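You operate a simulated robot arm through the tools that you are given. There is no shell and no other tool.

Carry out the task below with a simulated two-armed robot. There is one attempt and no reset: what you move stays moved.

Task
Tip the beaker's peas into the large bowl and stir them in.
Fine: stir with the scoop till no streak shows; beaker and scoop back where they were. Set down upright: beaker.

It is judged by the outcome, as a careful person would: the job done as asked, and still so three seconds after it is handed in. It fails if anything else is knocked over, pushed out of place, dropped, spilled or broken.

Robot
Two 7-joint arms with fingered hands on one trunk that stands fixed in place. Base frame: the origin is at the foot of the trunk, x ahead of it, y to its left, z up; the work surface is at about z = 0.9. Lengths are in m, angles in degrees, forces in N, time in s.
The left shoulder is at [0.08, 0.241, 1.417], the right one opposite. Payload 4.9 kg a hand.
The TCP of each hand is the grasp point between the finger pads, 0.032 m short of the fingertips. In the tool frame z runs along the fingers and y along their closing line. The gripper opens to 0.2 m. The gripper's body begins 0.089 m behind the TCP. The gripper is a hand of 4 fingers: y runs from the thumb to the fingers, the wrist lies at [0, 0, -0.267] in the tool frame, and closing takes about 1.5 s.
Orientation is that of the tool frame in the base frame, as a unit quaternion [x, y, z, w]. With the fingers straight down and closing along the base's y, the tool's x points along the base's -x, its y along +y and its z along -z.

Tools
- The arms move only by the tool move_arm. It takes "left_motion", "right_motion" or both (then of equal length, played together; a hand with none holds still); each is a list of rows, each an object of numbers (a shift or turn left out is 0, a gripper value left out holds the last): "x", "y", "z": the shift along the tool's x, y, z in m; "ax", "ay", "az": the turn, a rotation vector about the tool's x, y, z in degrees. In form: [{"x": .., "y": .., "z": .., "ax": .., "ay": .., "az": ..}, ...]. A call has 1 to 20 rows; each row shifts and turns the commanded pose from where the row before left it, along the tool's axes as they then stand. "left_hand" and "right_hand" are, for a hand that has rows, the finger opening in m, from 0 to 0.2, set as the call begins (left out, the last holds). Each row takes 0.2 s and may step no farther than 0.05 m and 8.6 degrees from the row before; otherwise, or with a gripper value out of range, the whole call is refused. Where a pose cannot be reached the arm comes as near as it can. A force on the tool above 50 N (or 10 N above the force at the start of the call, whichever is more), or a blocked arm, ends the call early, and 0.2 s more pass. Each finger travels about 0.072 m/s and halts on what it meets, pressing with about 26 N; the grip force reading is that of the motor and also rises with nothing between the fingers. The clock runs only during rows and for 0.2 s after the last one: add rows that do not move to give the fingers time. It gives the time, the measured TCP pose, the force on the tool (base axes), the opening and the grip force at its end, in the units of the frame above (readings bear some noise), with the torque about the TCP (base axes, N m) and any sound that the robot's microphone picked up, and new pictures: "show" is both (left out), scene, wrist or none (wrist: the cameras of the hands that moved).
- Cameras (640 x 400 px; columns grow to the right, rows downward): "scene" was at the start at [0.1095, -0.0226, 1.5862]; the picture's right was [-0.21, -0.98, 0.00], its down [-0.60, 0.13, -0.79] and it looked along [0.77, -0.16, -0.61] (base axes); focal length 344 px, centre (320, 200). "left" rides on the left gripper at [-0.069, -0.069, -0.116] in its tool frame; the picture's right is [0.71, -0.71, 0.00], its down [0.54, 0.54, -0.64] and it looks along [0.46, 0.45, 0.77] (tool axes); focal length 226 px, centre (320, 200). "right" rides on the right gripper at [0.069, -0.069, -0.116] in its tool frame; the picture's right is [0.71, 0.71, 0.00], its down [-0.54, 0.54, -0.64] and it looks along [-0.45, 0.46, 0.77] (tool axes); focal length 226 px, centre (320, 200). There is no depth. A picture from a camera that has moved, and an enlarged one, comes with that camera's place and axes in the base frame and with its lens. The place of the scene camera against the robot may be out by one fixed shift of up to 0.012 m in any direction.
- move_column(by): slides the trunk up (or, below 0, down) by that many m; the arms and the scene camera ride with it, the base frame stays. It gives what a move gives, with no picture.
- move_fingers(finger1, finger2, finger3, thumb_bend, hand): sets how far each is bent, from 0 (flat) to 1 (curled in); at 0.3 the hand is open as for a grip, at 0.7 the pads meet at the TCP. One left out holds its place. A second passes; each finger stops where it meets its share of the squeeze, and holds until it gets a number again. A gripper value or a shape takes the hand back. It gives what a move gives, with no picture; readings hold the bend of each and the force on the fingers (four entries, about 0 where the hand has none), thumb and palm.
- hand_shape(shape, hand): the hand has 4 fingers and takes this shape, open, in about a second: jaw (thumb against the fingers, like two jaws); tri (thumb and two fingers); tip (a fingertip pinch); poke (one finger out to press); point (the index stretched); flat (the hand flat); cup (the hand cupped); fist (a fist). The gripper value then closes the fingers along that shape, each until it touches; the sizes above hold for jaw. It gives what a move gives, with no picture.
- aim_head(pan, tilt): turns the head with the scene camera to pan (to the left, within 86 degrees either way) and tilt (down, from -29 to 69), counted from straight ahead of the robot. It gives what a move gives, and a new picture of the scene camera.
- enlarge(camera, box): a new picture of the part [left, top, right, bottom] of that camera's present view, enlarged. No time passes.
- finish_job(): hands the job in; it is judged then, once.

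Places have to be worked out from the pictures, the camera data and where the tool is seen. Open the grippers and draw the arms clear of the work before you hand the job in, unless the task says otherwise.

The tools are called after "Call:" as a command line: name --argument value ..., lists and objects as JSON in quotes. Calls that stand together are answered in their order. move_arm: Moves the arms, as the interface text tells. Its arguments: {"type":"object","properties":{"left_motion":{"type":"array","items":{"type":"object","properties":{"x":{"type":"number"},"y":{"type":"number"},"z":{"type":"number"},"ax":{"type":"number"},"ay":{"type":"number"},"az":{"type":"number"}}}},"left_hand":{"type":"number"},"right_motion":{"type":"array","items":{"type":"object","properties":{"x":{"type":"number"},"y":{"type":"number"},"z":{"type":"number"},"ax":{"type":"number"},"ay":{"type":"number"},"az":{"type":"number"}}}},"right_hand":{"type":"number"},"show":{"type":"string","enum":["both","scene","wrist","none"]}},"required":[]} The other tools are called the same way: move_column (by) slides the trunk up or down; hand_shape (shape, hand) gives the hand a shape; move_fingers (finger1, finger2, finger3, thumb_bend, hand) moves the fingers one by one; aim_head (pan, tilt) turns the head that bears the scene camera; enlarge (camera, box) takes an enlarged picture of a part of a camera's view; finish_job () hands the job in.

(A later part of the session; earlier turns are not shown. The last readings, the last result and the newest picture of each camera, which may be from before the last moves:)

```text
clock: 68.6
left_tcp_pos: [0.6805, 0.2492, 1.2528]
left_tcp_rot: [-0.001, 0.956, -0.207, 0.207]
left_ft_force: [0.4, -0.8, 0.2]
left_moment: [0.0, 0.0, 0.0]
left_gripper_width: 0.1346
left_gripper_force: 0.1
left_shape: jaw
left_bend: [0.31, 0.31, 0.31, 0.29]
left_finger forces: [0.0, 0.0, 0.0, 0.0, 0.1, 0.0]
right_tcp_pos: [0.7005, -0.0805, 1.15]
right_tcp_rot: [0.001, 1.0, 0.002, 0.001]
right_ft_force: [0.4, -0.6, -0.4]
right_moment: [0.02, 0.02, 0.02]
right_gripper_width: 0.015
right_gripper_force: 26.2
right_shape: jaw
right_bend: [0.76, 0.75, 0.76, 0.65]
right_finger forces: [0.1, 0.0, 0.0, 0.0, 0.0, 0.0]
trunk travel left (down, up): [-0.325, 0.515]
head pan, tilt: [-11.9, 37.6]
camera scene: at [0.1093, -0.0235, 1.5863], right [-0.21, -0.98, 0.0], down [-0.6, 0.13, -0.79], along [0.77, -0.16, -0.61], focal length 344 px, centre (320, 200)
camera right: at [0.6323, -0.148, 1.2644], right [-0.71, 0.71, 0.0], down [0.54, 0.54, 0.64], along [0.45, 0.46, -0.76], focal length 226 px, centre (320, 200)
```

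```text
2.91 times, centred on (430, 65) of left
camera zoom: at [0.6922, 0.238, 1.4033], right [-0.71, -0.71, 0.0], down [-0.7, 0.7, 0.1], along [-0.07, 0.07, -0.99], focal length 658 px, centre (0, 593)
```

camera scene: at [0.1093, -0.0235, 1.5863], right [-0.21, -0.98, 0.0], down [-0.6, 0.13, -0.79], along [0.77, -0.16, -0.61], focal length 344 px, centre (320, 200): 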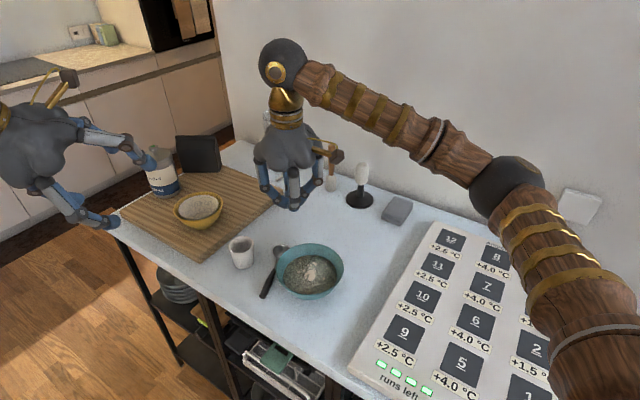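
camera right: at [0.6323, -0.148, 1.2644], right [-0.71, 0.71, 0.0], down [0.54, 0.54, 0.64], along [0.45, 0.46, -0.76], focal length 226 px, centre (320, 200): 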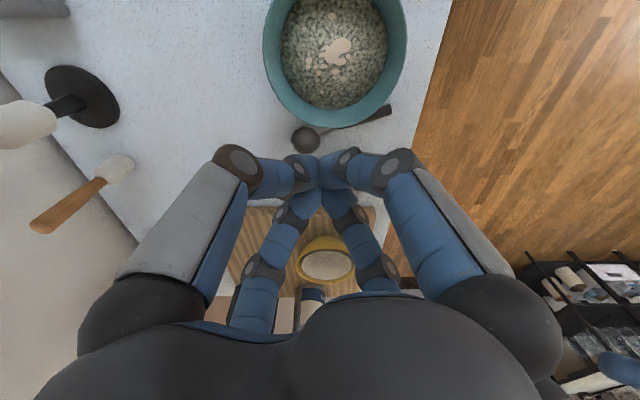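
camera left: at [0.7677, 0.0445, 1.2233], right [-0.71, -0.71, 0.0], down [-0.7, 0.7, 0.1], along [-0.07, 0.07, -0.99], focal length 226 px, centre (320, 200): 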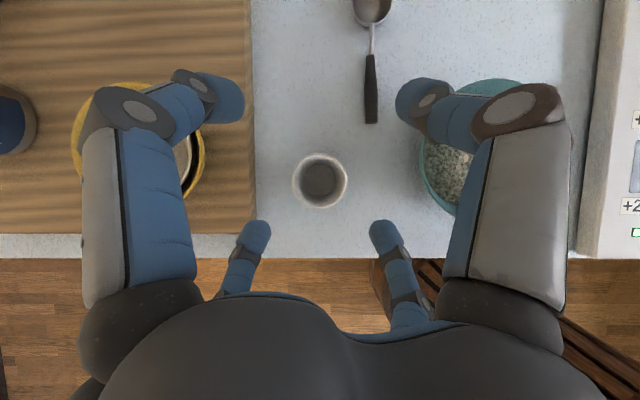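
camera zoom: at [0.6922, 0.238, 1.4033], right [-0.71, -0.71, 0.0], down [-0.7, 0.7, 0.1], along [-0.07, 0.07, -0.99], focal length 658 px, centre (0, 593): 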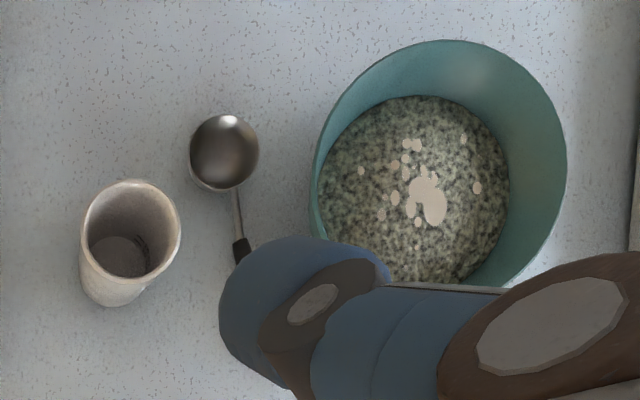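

The scoop landed upright and nothing else moved. It lies too close to the bowl to grasp well, so I'd like to draw it back to its original spot with one fingertip inside its cup. I'll check the poke shape first.

Call:
hand_shape --hand "right" --shape "poke"

Call:
enlarge --camera "right" --box '[0, 0, 640, 400]'

Call:
enlarge --camera "scene" --box '[220, 100, 380, 250]'

```text
clock: 69.5
left_tcp_pos: [0.6807, 0.2504, 1.2527]
left_tcp_rot: [-0.001, 0.956, -0.208, 0.207]
left_ft_force: [0.0, -0.5, -0.6]
left_moment: [-0.01, -0.02, -0.04]
left_gripper_width: 0.1347
left_gripper_force: 0.0
left_shape: jaw
left_bend: [0.31, 0.31, 0.31, 0.29]
left_finger forces: [0.0, 0.1, 0.1, 0.1, 0.1, 0.0]
right_tcp_pos: [0.7007, -0.08, 1.1494]
right_tcp_rot: [0.0, 1.0, 0.0, -0.001]
right_ft_force: [-0.6, 0.4, 0.8]
right_moment: [0.01, 0.03, 0.01]
right_gripper_width: 0.0
right_gripper_force: 0.2
right_shape: poke
right_bend: [1.0, 1.0, 1.0, 0.81]
right_finger forces: [0.0, 0.0, 0.1, 0.0, 0.0, 0.0]
trunk travel left (down, up): [-0.325, 0.515]
head pan, tilt: [-11.9, 37.6]
```

```text
1.00 times, centred on (320, 200) of right (not enlarged: the box is as wide or as high as the picture)
camera zoom: at [0.6326, -0.147, 1.2644], right [-0.71, 0.71, 0.0], down [0.54, 0.54, 0.64], along [0.45, 0.45, -0.77], focal length 226 px, centre (320, 200)
```

zoom: 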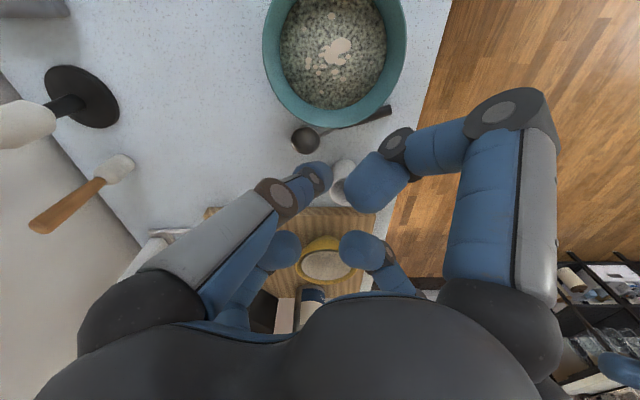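

```text
2.67 times, centred on (300, 175) of scene
camera zoom: at [0.1096, -0.0222, 1.5862], right [-0.21, -0.98, 0.0], down [-0.6, 0.13, -0.79], along [0.77, -0.16, -0.61], focal length 918 px, centre (373, 267)
```

zoom: 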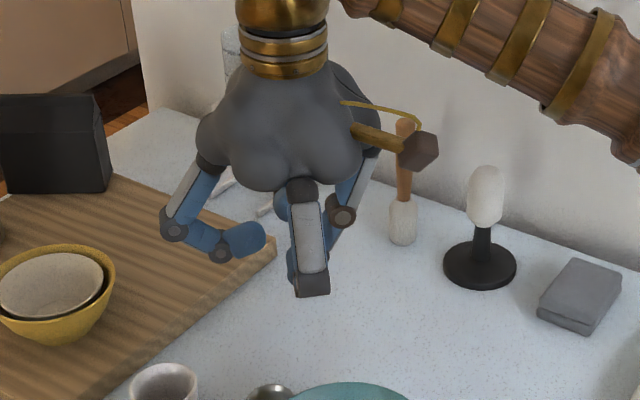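

The poke shape isn't the single-finger form I want. I'll set it by hand with three digits curled and finger2 reaching down the tool axis.

Call:
move_fingers --hand "right" --finger1 1 --finger2 0.66 --finger3 1 --thumb_bend 1

Call:
enlarge --camera "right" --box '[0, 0, 640, 400]'

Call:
enlarge --camera "scene" --box '[220, 100, 380, 250]'

```text
clock: 70.5
left_tcp_pos: [0.681, 0.2499, 1.254]
left_tcp_rot: [0.0, 0.956, -0.208, 0.208]
left_ft_force: [-0.3, 0.2, -0.1]
left_moment: [0.01, 0.0, -0.02]
left_gripper_width: 0.1347
left_gripper_force: 0.0
left_shape: jaw
left_bend: [0.31, 0.31, 0.31, 0.29]
left_finger forces: [0.0, 0.0, 0.0, 0.0, 0.0, 0.0]
right_tcp_pos: [0.7016, -0.0795, 1.1483]
right_tcp_rot: [-0.001, 1.0, 0.001, 0.0]
right_ft_force: [-0.1, 0.0, 0.0]
right_moment: [0.02, 0.0, 0.03]
right_gripper_width: 0.0133
right_gripper_force: 0.1
right_shape: fingers
right_bend: [1.0, 1.0, 1.0, 0.82]
right_finger forces: [0.0, 0.0, 0.0, 0.0, 0.1, 0.0]
trunk travel left (down, up): [-0.325, 0.515]
head pan, tilt: [-11.9, 37.6]
```

```text
1.00 times, centred on (320, 200) of right (not enlarged: the box is as wide or as high as the picture)
camera zoom: at [0.6325, -0.147, 1.2644], right [-0.71, 0.71, 0.0], down [0.54, 0.54, 0.64], along [0.45, 0.45, -0.77], focal length 226 px, centre (320, 200)
```

zoom: 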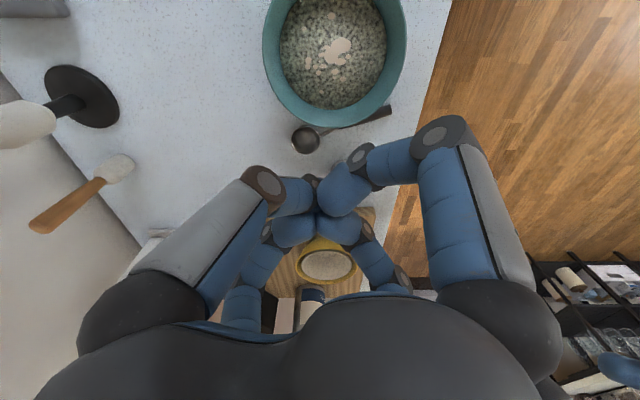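

```text
2.67 times, centred on (300, 175) of scene
camera zoom: at [0.1095, -0.0222, 1.5862], right [-0.21, -0.98, 0.0], down [-0.6, 0.13, -0.79], along [0.77, -0.16, -0.61], focal length 918 px, centre (373, 267)
```

zoom: 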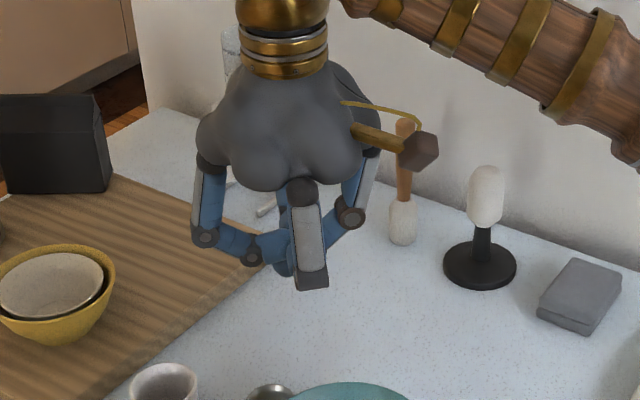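

Curled digits jam one another, so I'll push the scoop along its own axis from the handle's tail instead, using the left hand's closed fingertips. That takes it away from the bowl toward its original place. First I'll move the right hand out of the way.

Call:
hand_shape --hand "right" --shape "jaw"

Call:
move_arm --right_motion '[{"y": -0.03, "z": -0.035}, {"y": -0.04, "z": -0.025}, {"y": -0.04, "z": -0.025}, {"y": -0.04, "z": -0.025}, {"y": -0.04, "z": -0.02}, {"y": -0.04, "z": -0.02}, {"y": -0.04}]' --show "none"

Call:
move_arm --left_motion '[{"ax": -2.4, "ay": -2.4, "az": -4.97}, {"ax": -2.4, "ay": -2.4, "az": -4.97}, {}, {}, {}, {}]' --left_hand 0.02 --show "both"

```text
clock: 71.4
left_tcp_pos: [0.6814, 0.2499, 1.2523]
left_tcp_rot: [0.0, 0.956, -0.208, 0.208]
left_ft_force: [0.1, -0.1, 0.4]
left_moment: [-0.05, 0.0, 0.02]
left_gripper_width: 0.1343
left_gripper_force: 0.0
left_shape: jaw
left_bend: [0.31, 0.31, 0.31, 0.29]
left_finger forces: [0.0, 0.0, 0.1, 0.0, 0.1, 0.0]
right_tcp_pos: [0.7017, -0.0786, 1.1495]
right_tcp_rot: [0.0, 1.0, 0.0, 0.0]
right_ft_force: [0.0, 0.1, 0.5]
right_moment: [-0.02, 0.0, -0.04]
right_gripper_width: 0.1997
right_gripper_force: 0.0
right_shape: jaw
right_bend: [0.3, 0.3, 0.3, 0.3]
right_finger forces: [0.1, 0.0, 0.0, 0.0, 0.1, 0.0]
trunk travel left (down, up): [-0.325, 0.515]
head pan, tilt: [-11.9, 37.6]
```

```text
clock: 73.0
left_tcp_pos: [0.6806, 0.2491, 1.2541]
left_tcp_rot: [0.0, 0.956, -0.208, 0.208]
left_ft_force: [-0.8, -0.8, 0.3]
left_moment: [0.02, 0.01, 0.01]
left_gripper_width: 0.1346
left_gripper_force: 0.0
left_shape: jaw
left_bend: [0.31, 0.31, 0.31, 0.29]
left_finger forces: [0.1, 0.1, 0.0, 0.0, 0.1, 0.0]
right_tcp_pos: [0.6998, -0.3524, 1.2981]
right_tcp_rot: [0.0, 1.0, 0.001, 0.0]
right_ft_force: [1.3, -0.4, -1.0]
right_moment: [0.02, -0.04, -0.02]
right_gripper_width: 0.1999
right_gripper_force: 0.1
right_shape: jaw
right_bend: [0.3, 0.3, 0.3, 0.3]
right_finger forces: [0.0, 0.1, 0.0, 0.0, 0.1, 0.0]
trunk travel left (down, up): [-0.325, 0.515]
head pan, tilt: [-11.9, 37.6]
```

```text
clock: 74.4
left_tcp_pos: [0.6814, 0.2502, 1.2532]
left_tcp_rot: [-0.101, 0.951, -0.185, 0.228]
left_ft_force: [1.1, -1.0, -0.4]
left_moment: [-0.03, -0.04, -0.02]
left_gripper_width: 0.0202
left_gripper_force: 0.1
left_shape: jaw
left_bend: [0.61, 0.61, 0.61, 0.61]
left_finger forces: [0.0, 0.0, 0.0, 0.1, 0.0, 0.0]
right_tcp_pos: [0.7009, -0.3496, 1.298]
right_tcp_rot: [0.0, 1.0, 0.0, 0.0]
right_ft_force: [-0.3, -0.5, -0.9]
right_moment: [0.0, 0.0, 0.01]
right_gripper_width: 0.1998
right_gripper_force: 0.0
right_shape: jaw
right_bend: [0.3, 0.3, 0.3, 0.3]
right_finger forces: [0.0, 0.1, 0.0, 0.0, 0.0, 0.0]
trunk travel left (down, up): [-0.325, 0.515]
head pan, tilt: [-11.9, 37.6]
camera scene: at [0.1096, -0.0221, 1.5862], right [-0.21, -0.98, 0.0], down [-0.6, 0.13, -0.79], along [0.77, -0.16, -0.61], focal length 344 px, centre (320, 200)
camera left: at [0.6947, 0.2417, 1.4028], right [-0.54, -0.84, 0.0], down [-0.83, 0.54, 0.1], along [-0.09, 0.06, -0.99], focal length 226 px, centre (320, 200)
```

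scene: 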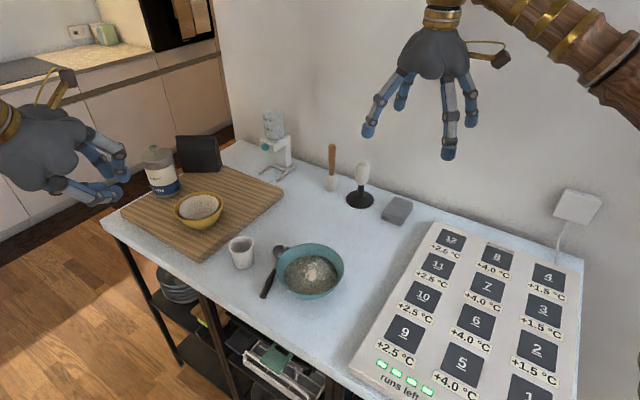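
left: 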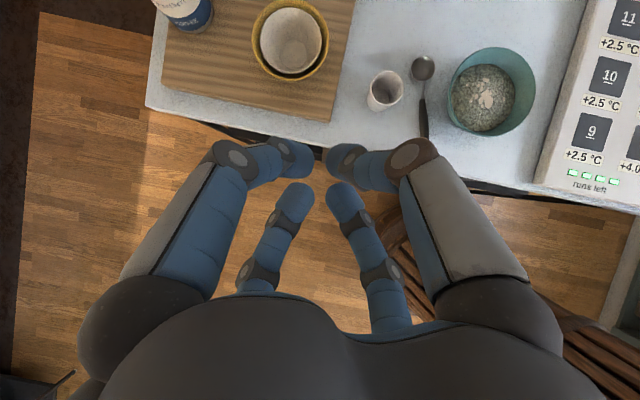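

From here I see the scoop's tail at (0.640, 0.011) and its head at (0.761, -0.049). I'll bring the left closed fingertips above the spot just behind the tail.

Call:
move_arm --left_motion '[{"x": 0.0291, "y": -0.0111, "z": 0.0267}, {"x": 0.0291, "y": -0.0111, "z": 0.0267}, {"x": 0.0291, "y": -0.0111, "z": 0.0267}, {"x": 0.0291, "y": -0.0111, "z": 0.0267}, {"x": 0.0291, "y": -0.0111, "z": 0.0267}, {"x": 0.0291, "y": -0.0111, "z": 0.0267}, {"x": 0.0291, "y": -0.0111, "z": 0.0267}, {"x": 0.0291, "y": -0.0111, "z": 0.0267}]' --show "both"

Call:
enlarge --camera "scene" --box '[200, 190, 360, 310]'

```text
clock: 76.2
left_tcp_pos: [0.5861, 0.0379, 1.0206]
left_tcp_rot: [-0.1, 0.951, -0.184, 0.229]
left_ft_force: [-0.2, -0.4, 1.1]
left_moment: [-0.01, -0.01, 0.03]
left_gripper_width: 0.0201
left_gripper_force: 0.0
left_shape: jaw
left_bend: [0.61, 0.61, 0.61, 0.61]
left_finger forces: [0.0, 0.0, 0.1, 0.1, 0.1, 0.0]
right_tcp_pos: [0.7002, -0.3497, 1.2993]
right_tcp_rot: [0.0, 1.0, 0.001, 0.0]
right_ft_force: [0.5, 0.0, -0.3]
right_moment: [0.03, 0.0, 0.0]
right_gripper_width: 0.1997
right_gripper_force: 0.1
right_shape: jaw
right_bend: [0.3, 0.3, 0.3, 0.3]
right_finger forces: [0.0, 0.0, 0.0, 0.1, 0.0, 0.0]
trunk travel left (down, up): [-0.325, 0.515]
head pan, tilt: [-11.9, 37.6]
camera scene: at [0.1085, -0.0243, 1.5864], right [-0.21, -0.98, 0.0], down [-0.6, 0.13, -0.79], along [0.77, -0.16, -0.61], focal length 344 px, centre (320, 200)
camera left: at [0.5991, 0.0302, 1.1704], right [-0.54, -0.84, 0.0], down [-0.83, 0.54, 0.1], along [-0.08, 0.06, -0.99], focal length 226 px, centre (320, 200)
```

scene: 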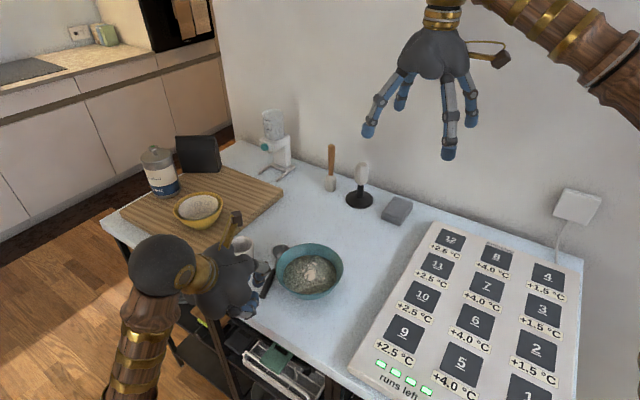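
left: 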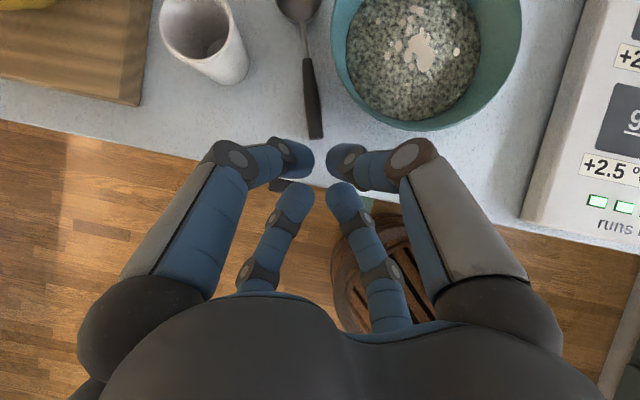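

```text
3.33 times, centred on (280, 250) of scene
camera zoom: at [0.1085, -0.0243, 1.5864], right [-0.21, -0.98, 0.0], down [-0.6, 0.13, -0.79], along [0.77, -0.16, -0.61], focal length 1148 px, centre (453, 33)
```

zoom: 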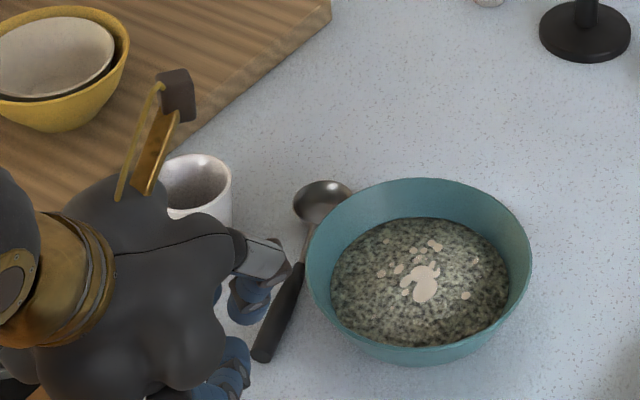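

The tail lies just ahead of the fingertips, as planned. I'll lower to table level behind it.

Call:
move_arm --left_motion '[{"x": 0.0075, "y": 0.0075, "z": 0.0157}, {"x": 0.0075, "y": 0.0075, "z": 0.0157}, {"x": 0.0075, "y": 0.0075, "z": 0.0157}, {"x": 0.0075, "y": 0.0075, "z": 0.0157}]' --show "wrist"

Call:
enlarge --camera "left" --box '[220, 60, 420, 220]'

Call:
enlarge --camera "scene" --box '[210, 210, 330, 310]'

```text
clock: 77.2
left_tcp_pos: [0.5874, 0.0409, 0.9437]
left_tcp_rot: [-0.101, 0.951, -0.185, 0.228]
left_ft_force: [0.5, -0.3, 0.4]
left_moment: [0.0, -0.02, 0.02]
left_gripper_width: 0.0202
left_gripper_force: 0.1
left_shape: jaw
left_bend: [0.61, 0.61, 0.61, 0.61]
left_finger forces: [0.1, 0.0, 0.0, 0.0, 0.0, 0.0]
right_tcp_pos: [0.7007, -0.3489, 1.2988]
right_tcp_rot: [0.001, 1.0, 0.001, 0.0]
right_ft_force: [-0.5, 0.2, 0.5]
right_moment: [-0.03, -0.04, 0.02]
right_gripper_width: 0.1997
right_gripper_force: 0.1
right_shape: jaw
right_bend: [0.3, 0.3, 0.3, 0.3]
right_finger forces: [0.0, 0.1, 0.0, 0.0, 0.0, 0.1]
trunk travel left (down, up): [-0.325, 0.515]
head pan, tilt: [-11.9, 37.6]
camera left: at [0.6004, 0.0314, 1.0936], right [-0.54, -0.84, 0.0], down [-0.83, 0.54, 0.1], along [-0.09, 0.06, -0.99], focal length 226 px, centre (320, 200)
```

left: 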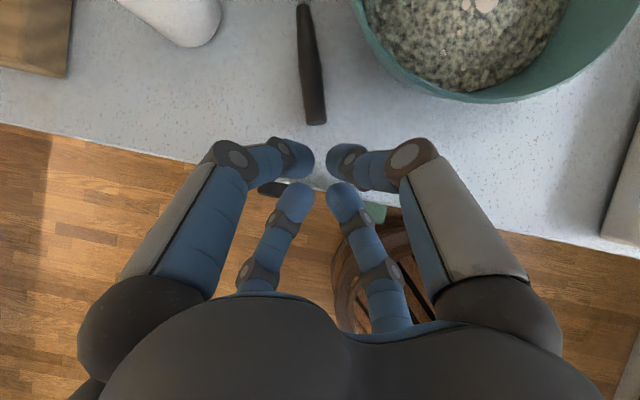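

```text
2.50 times, centred on (320, 140) of left
camera zoom: at [0.6004, 0.0314, 1.0936], right [-0.54, -0.84, 0.0], down [-0.83, 0.54, 0.1], along [-0.09, 0.06, -0.99], focal length 565 px, centre (320, 350)
```

zoom: 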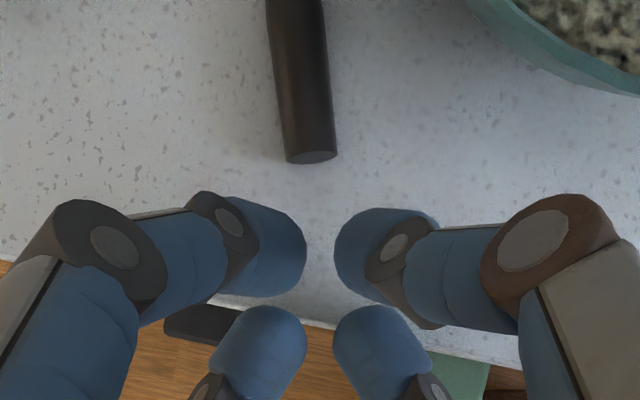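

```text
4.00 times, centred on (270, 260) of scene
camera zoom: at [0.1089, -0.0228, 1.5863], right [-0.21, -0.98, 0.0], down [-0.6, 0.13, -0.79], along [0.77, -0.16, -0.61], focal length 1377 px, centre (520, -40)
```

zoom: 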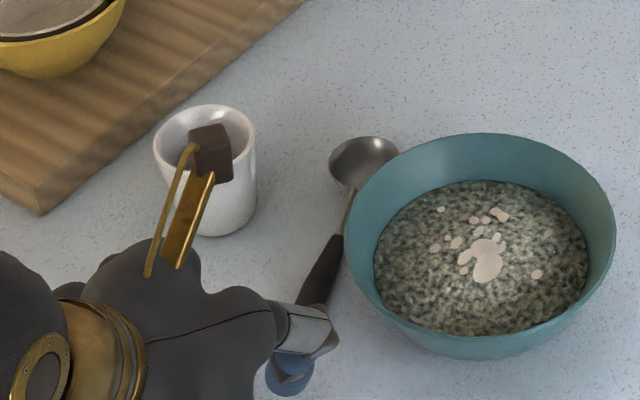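

Before pushing, I'll test on the right hand, in the air, whether finger1 and finger3 can be tucked away so thumb and finger2 make a clean pinch.

Call:
move_fingers --hand "right" --finger1 1 --finger3 1

Call:
enlarge --camera "right" --box '[0, 0, 640, 400]'

Call:
enlarge --camera "scene" --box '[330, 0, 530, 180]'

```text
clock: 78.2
left_tcp_pos: [0.5881, 0.0404, 0.9435]
left_tcp_rot: [-0.101, 0.951, -0.183, 0.229]
left_ft_force: [0.1, 0.0, 0.0]
left_moment: [0.0, 0.02, -0.01]
left_gripper_width: 0.0202
left_gripper_force: 0.1
left_shape: jaw
left_bend: [0.61, 0.61, 0.61, 0.61]
left_finger forces: [0.0, 0.0, 0.0, 0.0, 0.0, 0.0]
right_tcp_pos: [0.7008, -0.3495, 1.2976]
right_tcp_rot: [0.0, 1.0, 0.0, 0.0]
right_ft_force: [0.3, -0.9, 0.3]
right_moment: [0.01, 0.0, 0.02]
right_gripper_width: 0.0948
right_gripper_force: 0.0
right_shape: fingers
right_bend: [0.73, 0.3, 0.73, 0.3]
right_finger forces: [0.0, 0.0, 0.0, 0.0, 0.1, 0.0]
trunk travel left (down, up): [-0.325, 0.515]
head pan, tilt: [-11.9, 37.6]
```

```text
1.00 times, centred on (320, 200) of right (not enlarged: the box is as wide or as high as the picture)
camera zoom: at [0.6323, -0.417, 1.4139], right [-0.71, 0.71, 0.0], down [0.54, 0.54, 0.64], along [0.45, 0.46, -0.77], focal length 226 px, centre (320, 200)
```

zoom: 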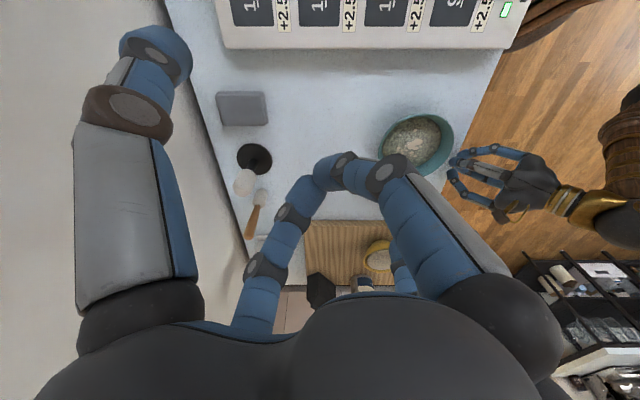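

```text
2.22 times, centred on (430, 90) of scene
camera zoom: at [0.1093, -0.0225, 1.5862], right [-0.21, -0.98, 0.0], down [-0.6, 0.13, -0.79], along [0.77, -0.16, -0.61], focal length 765 px, centre (76, 444)
```

zoom: 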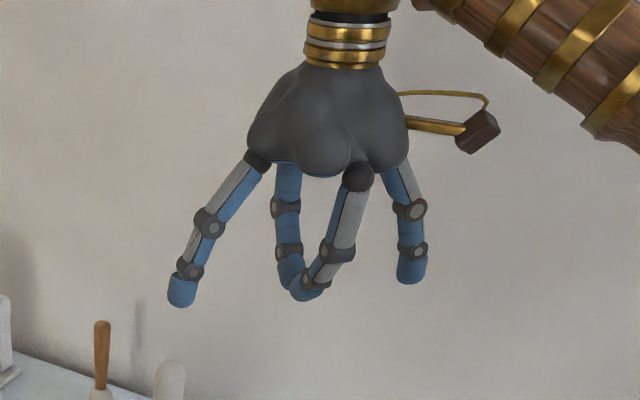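

Finger1 and finger3 block each other when closed together, so later I'll tuck just one and flatten the other. Now I'll push the scoop's tail along its own axis with the left fingertips, 6 cm first.

Call:
move_arm --left_motion '[{"x": -0.0132, "y": -0.01, "z": 0.0112}, {"x": -0.0099, "y": -0.0075, "z": 0.0084}, {"x": -0.0099, "y": -0.0075, "z": 0.0084}, {"x": -0.0066, "y": -0.005, "z": 0.0056}]' --show "wrist"

Call:
enlarge --camera "scene" --box '[210, 190, 350, 310]'

```text
clock: 79.2
left_tcp_pos: [0.6418, 0.0137, 0.9432]
left_tcp_rot: [-0.1, 0.951, -0.185, 0.229]
left_ft_force: [-0.2, 0.9, 1.7]
left_moment: [-0.04, 0.01, 0.02]
left_gripper_width: 0.02
left_gripper_force: 0.0
left_shape: jaw
left_bend: [0.61, 0.61, 0.61, 0.61]
left_finger forces: [0.0, 0.0, 0.2, 0.0, 1.3, 0.0]
right_tcp_pos: [0.7011, -0.3488, 1.2976]
right_tcp_rot: [-0.001, 1.0, 0.0, 0.001]
right_ft_force: [0.1, 0.6, -0.6]
right_moment: [-0.03, 0.01, 0.0]
right_gripper_width: 0.0948
right_gripper_force: 0.2
right_shape: fingers
right_bend: [0.73, 0.3, 0.73, 0.3]
right_finger forces: [0.0, 0.1, 0.0, 0.1, 0.0, 0.0]
trunk travel left (down, up): [-0.325, 0.515]
head pan, tilt: [-11.9, 37.6]
camera left: at [0.6549, 0.0049, 1.0933], right [-0.54, -0.84, 0.0], down [-0.84, 0.54, 0.1], along [-0.09, 0.06, -0.99], focal length 226 px, centre (320, 200)
```

left: 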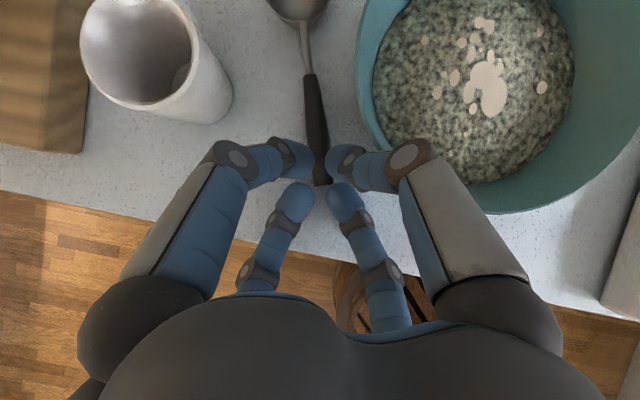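

```text
3.33 times, centred on (280, 250) of scene
camera zoom: at [0.1097, -0.0223, 1.5862], right [-0.21, -0.98, 0.0], down [-0.6, 0.13, -0.79], along [0.77, -0.16, -0.61], focal length 1148 px, centre (453, 33)
```

zoom: 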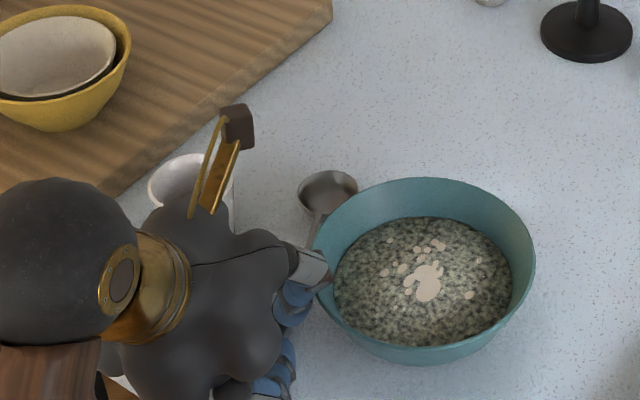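

The handle slid between the upper fingertips and the bowl looks a few pixels off. I'll measure that against the earlier identical view before doing anything more.

Call:
enlarge --camera "scene" --box '[200, 180, 400, 305]'

Call:
enlarge --camera "left" --box '[240, 90, 440, 230]'

```text
3.20 times, centred on (300, 242) of scene
camera zoom: at [0.1097, -0.0223, 1.5862], right [-0.21, -0.98, 0.0], down [-0.6, 0.13, -0.79], along [0.77, -0.16, -0.61], focal length 1102 px, centre (384, 64)
```

zoom: 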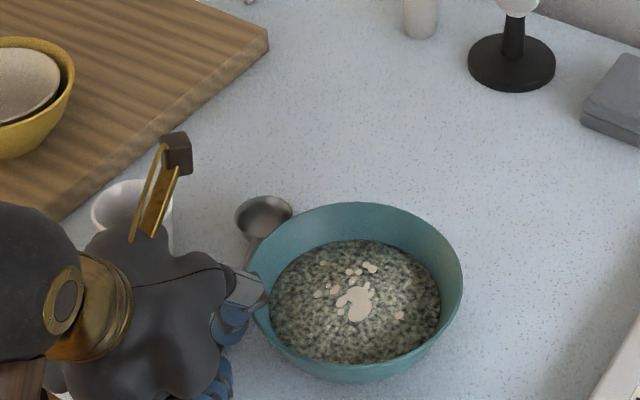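

```text
2.86 times, centred on (340, 160) of left
camera zoom: at [0.6549, 0.0049, 1.0933], right [-0.54, -0.84, 0.0], down [-0.84, 0.54, 0.1], along [-0.09, 0.06, -0.99], focal length 646 px, centre (263, 314)
```

zoom: 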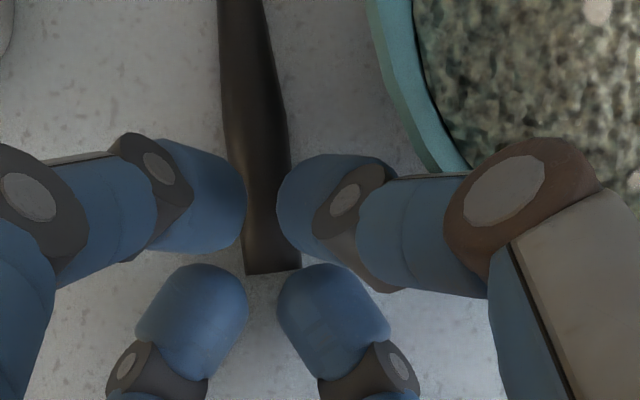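

The bowl is in fact unmoved (within 1 mm), and the handle tail is neatly cradled between the fingertips. I'll keep pushing, biased slightly away from the bowl.

Call:
move_arm --left_motion '[{"x": -0.012, "y": -0.0044, "z": 0.0079}, {"x": -0.012, "y": -0.0044, "z": 0.0079}, {"x": -0.012, "y": -0.0044, "z": 0.0079}]' --show "wrist"

Call:
enlarge --camera "scene" --box '[200, 180, 400, 305]'

```text
clock: 80.0
left_tcp_pos: [0.6865, 0.0037, 0.9438]
left_tcp_rot: [-0.1, 0.951, -0.185, 0.228]
left_ft_force: [-0.4, 0.9, -0.7]
left_moment: [-0.09, 0.02, -0.03]
left_gripper_width: 0.0201
left_gripper_force: 0.1
left_shape: jaw
left_bend: [0.61, 0.61, 0.61, 0.61]
left_finger forces: [0.0, 0.0, 0.2, 0.0, 1.4, 0.0]
right_tcp_pos: [0.7005, -0.3494, 1.2988]
right_tcp_rot: [0.0, 1.0, 0.0, 0.0]
right_ft_force: [0.5, 0.5, -0.4]
right_moment: [0.01, -0.04, 0.02]
right_gripper_width: 0.0948
right_gripper_force: 0.1
right_shape: fingers
right_bend: [0.73, 0.3, 0.73, 0.3]
right_finger forces: [0.0, 0.0, 0.0, 0.1, 0.0, 0.1]
trunk travel left (down, up): [-0.325, 0.515]
head pan, tilt: [-11.9, 37.6]
camera left: at [0.6996, -0.0052, 1.0938], right [-0.54, -0.84, 0.0], down [-0.83, 0.54, 0.1], along [-0.09, 0.06, -0.99], focal length 226 px, centre (320, 200)
```

left: 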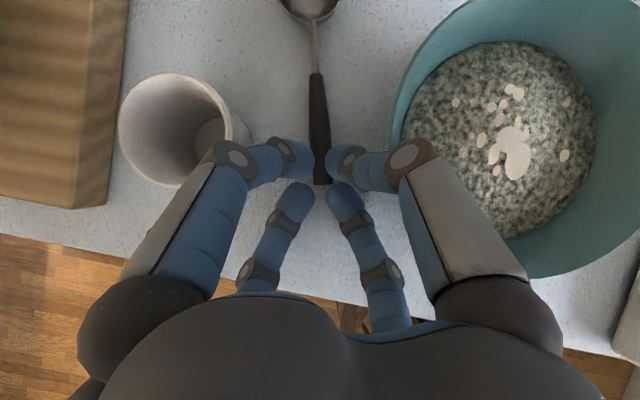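

```text
3.20 times, centred on (300, 242) of scene
camera zoom: at [0.1096, -0.0226, 1.5862], right [-0.21, -0.98, 0.0], down [-0.6, 0.13, -0.79], along [0.77, -0.16, -0.61], focal length 1102 px, centre (384, 64)
```

zoom: 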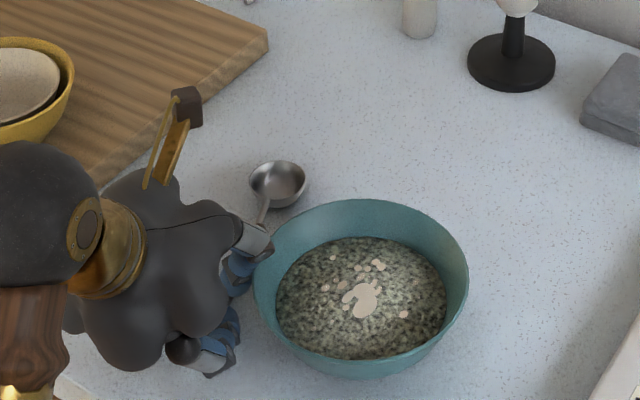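

The bowl has been nudged about 5 mm by a knuckle, so I'll stop here and lift the left hand straight up and out before it gets worse.

Call:
move_arm --left_motion '[{"x": -0.004, "y": -0.004, "z": -0.0083}, {"x": -0.008, "y": -0.008, "z": -0.0166}, {"x": -0.012, "y": -0.012, "z": -0.025}, {"x": -0.016, "y": -0.016, "z": -0.033}, {"x": -0.016, "y": -0.016, "z": -0.033}]' --show "wrist"

Call:
move_arm --left_motion '[{"y": 0.02, "z": -0.035}, {"y": 0.025, "z": -0.035}, {"y": 0.025, "z": -0.035}, {"y": 0.025, "z": -0.03}, {"y": 0.025, "z": -0.02}]' --show "both"

Call:
enlarge --camera "scene" --box '[200, 180, 400, 305]'

```text
clock: 81.2
left_tcp_pos: [0.687, 0.0052, 1.0834]
left_tcp_rot: [-0.103, 0.951, -0.184, 0.228]
left_ft_force: [0.9, 2.8, 0.7]
left_moment: [-0.21, 0.1, -0.16]
left_gripper_width: 0.02
left_gripper_force: 0.1
left_shape: jaw
left_bend: [0.61, 0.61, 0.61, 0.61]
left_finger forces: [0.1, 0.0, 0.0, 0.0, 0.1, 0.1]
right_tcp_pos: [0.7005, -0.3495, 1.2979]
right_tcp_rot: [-0.001, 1.0, 0.0, 0.0]
right_ft_force: [0.3, -1.2, 0.5]
right_moment: [0.04, 0.01, 0.01]
right_gripper_width: 0.095
right_gripper_force: 0.1
right_shape: fingers
right_bend: [0.73, 0.3, 0.73, 0.3]
right_finger forces: [0.1, 0.0, 0.0, 0.0, 0.0, 0.0]
trunk travel left (down, up): [-0.325, 0.515]
head pan, tilt: [-11.9, 37.6]
camera left: at [0.7006, -0.0035, 1.2334], right [-0.54, -0.84, 0.0], down [-0.84, 0.54, 0.1], along [-0.09, 0.05, -0.99], focal length 226 px, centre (320, 200)
```

left: 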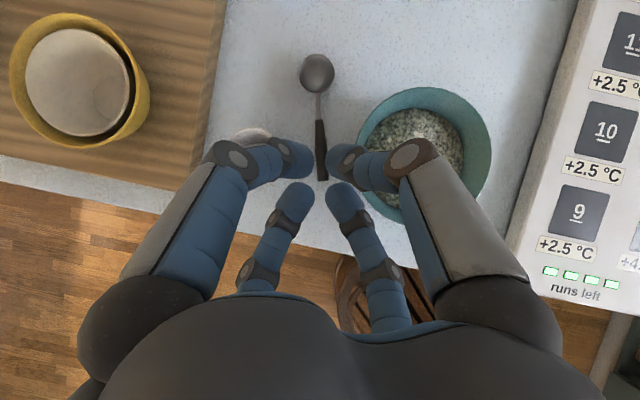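

```text
clock: 82.4
left_tcp_pos: [0.6002, 0.1623, 1.1639]
left_tcp_rot: [-0.099, 0.95, -0.186, 0.229]
left_ft_force: [-0.4, -0.3, 1.0]
left_moment: [0.01, -0.02, -0.01]
left_gripper_width: 0.0201
left_gripper_force: 0.0
left_shape: jaw
left_bend: [0.61, 0.61, 0.61, 0.61]
left_finger forces: [0.0, 0.1, 0.1, 0.0, 0.1, 0.0]
right_tcp_pos: [0.6995, -0.3489, 1.2994]
right_tcp_rot: [0.0, 1.0, -0.001, 0.0]
right_ft_force: [-0.3, -0.4, 0.5]
right_moment: [0.01, -0.02, -0.01]
right_gripper_width: 0.0948
right_gripper_force: 0.1
right_shape: fingers
right_bend: [0.73, 0.3, 0.73, 0.3]
right_finger forces: [0.0, 0.0, 0.0, 0.0, 0.1, 0.0]
trunk travel left (down, up): [-0.325, 0.515]
head pan, tilt: [-11.9, 37.6]
camera scene: at [0.1087, -0.0209, 1.5863], right [-0.21, -0.98, 0.0], down [-0.6, 0.13, -0.79], along [0.77, -0.16, -0.61], focal length 344 px, centre (320, 200)
camera left: at [0.6131, 0.1531, 1.3139], right [-0.54, -0.84, 0.0], down [-0.83, 0.54, 0.1], along [-0.09, 0.05, -0.99], focal length 226 px, centre (320, 200)
```

scene: 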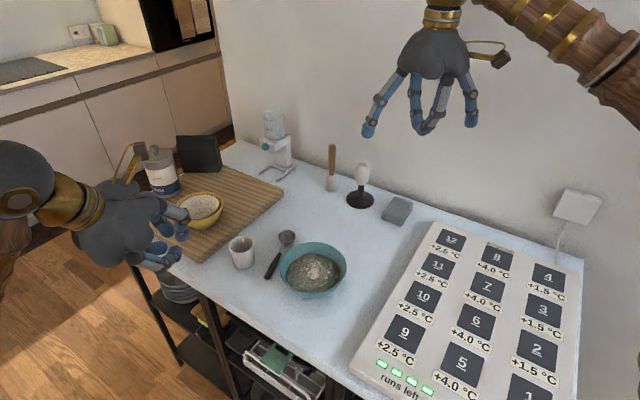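
left: 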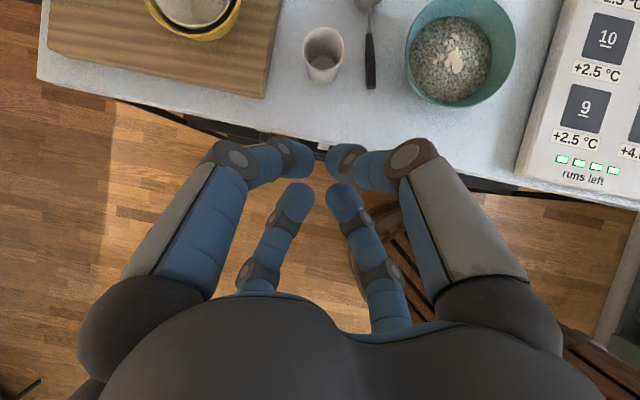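

```text
3.20 times, centred on (300, 242) of scene
camera zoom: at [0.1087, -0.0209, 1.5863], right [-0.21, -0.98, 0.0], down [-0.6, 0.13, -0.79], along [0.77, -0.16, -0.61], focal length 1102 px, centre (384, 64)
```

zoom: 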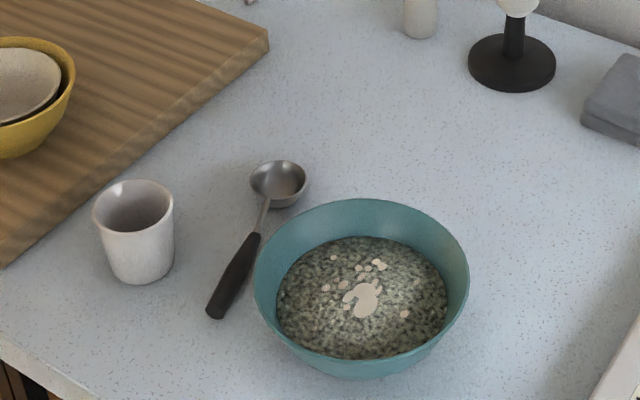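

The scoop now lies with tail (0.693, -0.005) and head (0.814, -0.075), upright and clear of things around its head. New plan: the right hand grips the round head and lifts it level. The left hand then takes the handle end-on in mid-air, where all four fingers can wrap it. I'll move the right hand above the head.

Call:
hand_shape --hand "right" --shape "jaw"

Call:
move_arm --right_motion '[{"x": -0.0163, "y": 0.0391, "z": 0.0211}, {"x": -0.0163, "y": 0.0391, "z": 0.0211}, {"x": -0.0163, "y": 0.0391, "z": 0.0211}, {"x": -0.0163, "y": 0.0391, "z": 0.0211}, {"x": -0.0163, "y": 0.0391, "z": 0.0211}, {"x": -0.0163, "y": 0.0391, "z": 0.0211}, {"x": -0.0163, "y": 0.0391, "z": 0.0211}, {"az": -7.5}, {"az": -7.5}]' --right_hand 0.095 --show "both"

Call:
enlarge --camera "right" --box '[250, 40, 430, 180]'

```text
clock: 83.3
left_tcp_pos: [0.6003, 0.1601, 1.1643]
left_tcp_rot: [-0.1, 0.951, -0.184, 0.229]
left_ft_force: [0.4, -0.7, 0.1]
left_moment: [0.0, -0.02, -0.01]
left_gripper_width: 0.0201
left_gripper_force: 0.0
left_shape: jaw
left_bend: [0.61, 0.61, 0.61, 0.61]
left_finger forces: [0.0, 0.1, 0.0, 0.0, 0.1, 0.0]
right_tcp_pos: [0.7011, -0.3495, 1.2988]
right_tcp_rot: [0.0, 1.0, 0.001, 0.0]
right_ft_force: [-0.2, -1.1, -0.8]
right_moment: [0.0, 0.01, -0.01]
right_gripper_width: 0.1998
right_gripper_force: 0.1
right_shape: jaw
right_bend: [0.3, 0.3, 0.3, 0.3]
right_finger forces: [0.0, 0.0, 0.0, 0.1, 0.0, 0.0]
trunk travel left (down, up): [-0.325, 0.515]
head pan, tilt: [-11.9, 37.6]
```

```text
clock: 85.3
left_tcp_pos: [0.6014, 0.1614, 1.1647]
left_tcp_rot: [-0.099, 0.951, -0.185, 0.228]
left_ft_force: [0.9, 0.3, -0.9]
left_moment: [0.01, 0.02, 0.01]
left_gripper_width: 0.0201
left_gripper_force: 0.0
left_shape: jaw
left_bend: [0.61, 0.61, 0.61, 0.61]
left_finger forces: [0.0, 0.0, 0.0, 0.0, 0.1, 0.0]
right_tcp_pos: [0.8157, -0.0756, 1.1516]
right_tcp_rot: [-0.131, 0.991, -0.001, 0.0]
right_ft_force: [-0.6, -0.4, 0.1]
right_moment: [0.01, 0.0, -0.01]
right_gripper_width: 0.0954
right_gripper_force: 0.0
right_shape: jaw
right_bend: [0.39, 0.39, 0.39, 0.37]
right_finger forces: [0.0, 0.0, 0.1, 0.0, 0.0, 0.0]
trunk travel left (down, up): [-0.325, 0.515]
head pan, tilt: [-11.9, 37.6]
camera scene: at [0.1095, -0.0223, 1.5862], right [-0.21, -0.98, 0.0], down [-0.6, 0.13, -0.79], along [0.77, -0.16, -0.61], focal length 344 px, centre (320, 200)
camera right: at [0.7672, -0.1588, 1.2662], right [-0.87, 0.5, 0.0], down [0.38, 0.66, 0.64], along [0.32, 0.56, -0.77], focal length 226 px, centre (320, 200)
```

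scene: 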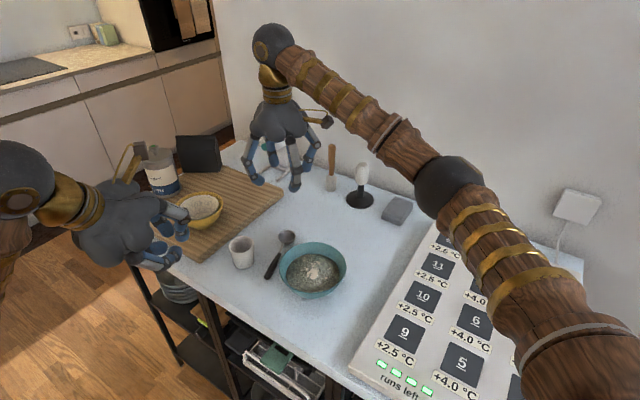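
right: 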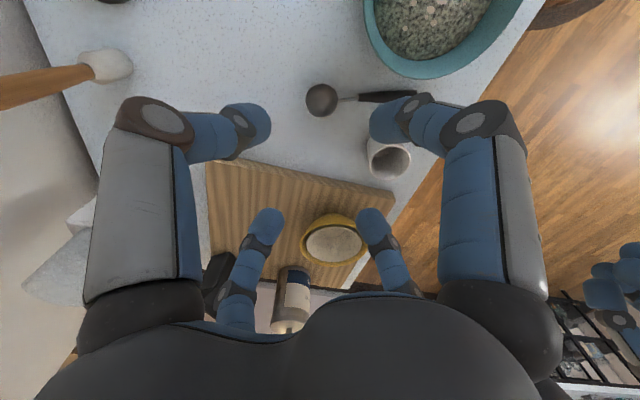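

```text
2.86 times, centred on (340, 110) of right
camera zoom: at [0.7672, -0.1588, 1.2662], right [-0.87, 0.5, 0.0], down [0.38, 0.66, 0.64], along [0.32, 0.56, -0.77], focal length 646 px, centre (263, 457)
```

zoom: 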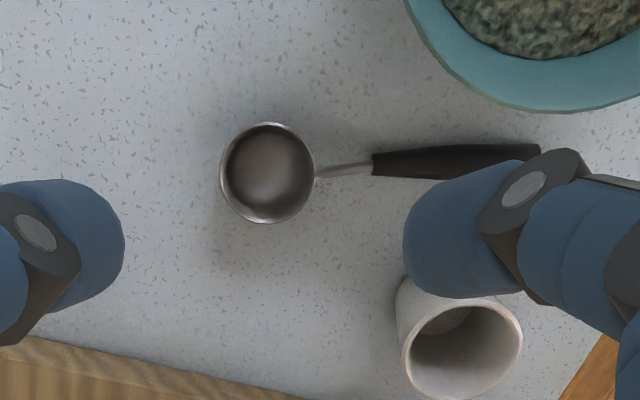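

The head is at (0.815, -0.070). To keep the knuckles clear of beaker and bowl I'll lean the wrist 15° toward the head side, narrow the opening to 0.07 and descend partway.

Call:
move_arm --right_motion '[{"x": -0.005, "y": 0.0019}, {"ax": -5.02, "ay": 5.57}, {"ax": -5.02, "ay": 5.57}, {"x": -0.0072, "y": -0.0065, "z": 0.0362}, {"x": -0.0072, "y": -0.0065, "z": 0.0362}, {"x": -0.0072, "y": -0.0065, "z": 0.0362}, {"x": -0.0072, "y": -0.0065, "z": 0.0362}]' --right_hand 0.075 --show "both"

Call:
enlarge --camera "right" --box '[220, 90, 440, 240]'

Call:
enlarge --camera "scene" --box '[210, 150, 370, 300]'

```text
clock: 86.9
left_tcp_pos: [0.6022, 0.1604, 1.1633]
left_tcp_rot: [-0.1, 0.951, -0.184, 0.229]
left_ft_force: [-0.2, -0.3, 0.3]
left_moment: [0.01, 0.01, 0.0]
left_gripper_width: 0.02
left_gripper_force: 0.1
left_shape: jaw
left_bend: [0.61, 0.61, 0.61, 0.61]
left_finger forces: [0.1, 0.0, 0.0, 0.1, 0.0, 0.0]
right_tcp_pos: [0.8201, -0.072, 1.0006]
right_tcp_rot: [-0.131, 0.983, 0.074, -0.108]
right_ft_force: [-0.6, 0.1, -0.4]
right_moment: [0.03, 0.02, 0.01]
right_gripper_width: 0.0753
right_gripper_force: 0.2
right_shape: jaw
right_bend: [0.44, 0.44, 0.44, 0.42]
right_finger forces: [0.1, 0.0, 0.0, 0.0, 0.0, 0.0]
trunk travel left (down, up): [-0.325, 0.515]
head pan, tilt: [-11.9, 37.6]
camera scene: at [0.1105, -0.0225, 1.5862], right [-0.21, -0.98, 0.0], down [-0.6, 0.13, -0.79], along [0.77, -0.16, -0.61], focal length 344 px, centre (320, 200)
camera right: at [0.7986, -0.1696, 1.1128], right [-0.84, 0.48, 0.26], down [0.53, 0.59, 0.61], along [0.14, 0.65, -0.75], focal length 226 px, centre (320, 200)
```

scene: 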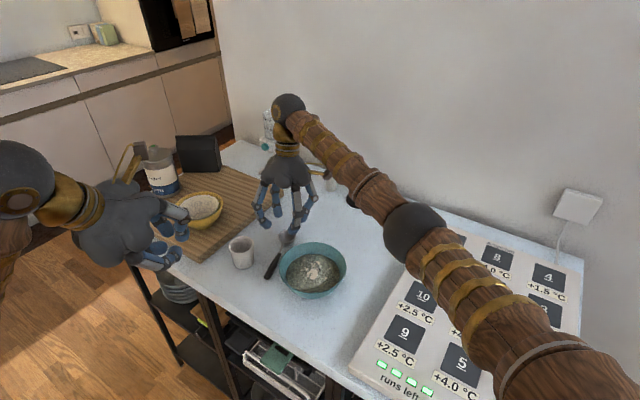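
right: 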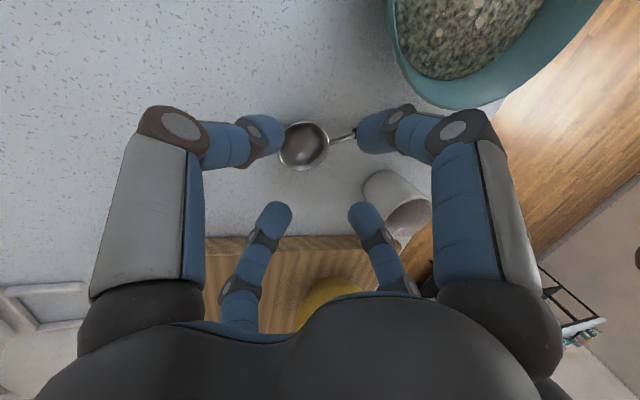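

```text
2.67 times, centred on (330, 165) of right
camera zoom: at [0.7986, -0.1696, 1.1128], right [-0.84, 0.48, 0.26], down [0.53, 0.59, 0.61], along [0.14, 0.65, -0.75], focal length 603 px, centre (293, 293)
```

zoom: 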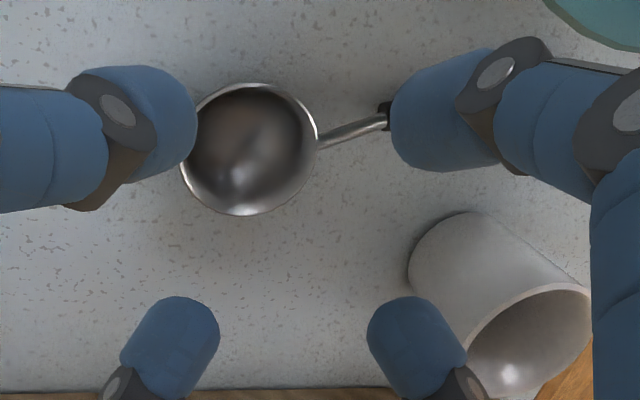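

```text
2.67 times, centred on (290, 225) of scene
camera zoom: at [0.1105, -0.0225, 1.5862], right [-0.21, -0.98, 0.0], down [-0.6, 0.13, -0.79], along [0.77, -0.16, -0.61], focal length 918 px, centre (400, 133)
```

zoom: 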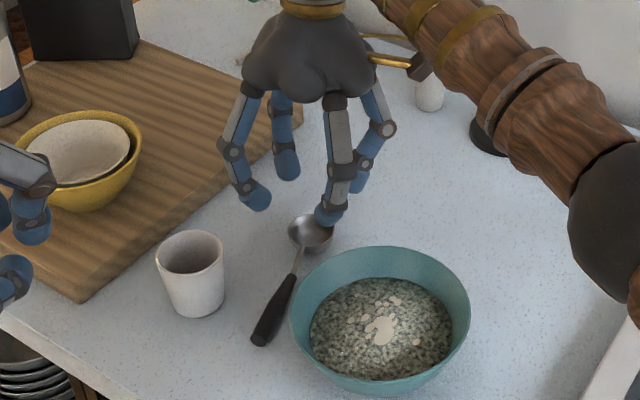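

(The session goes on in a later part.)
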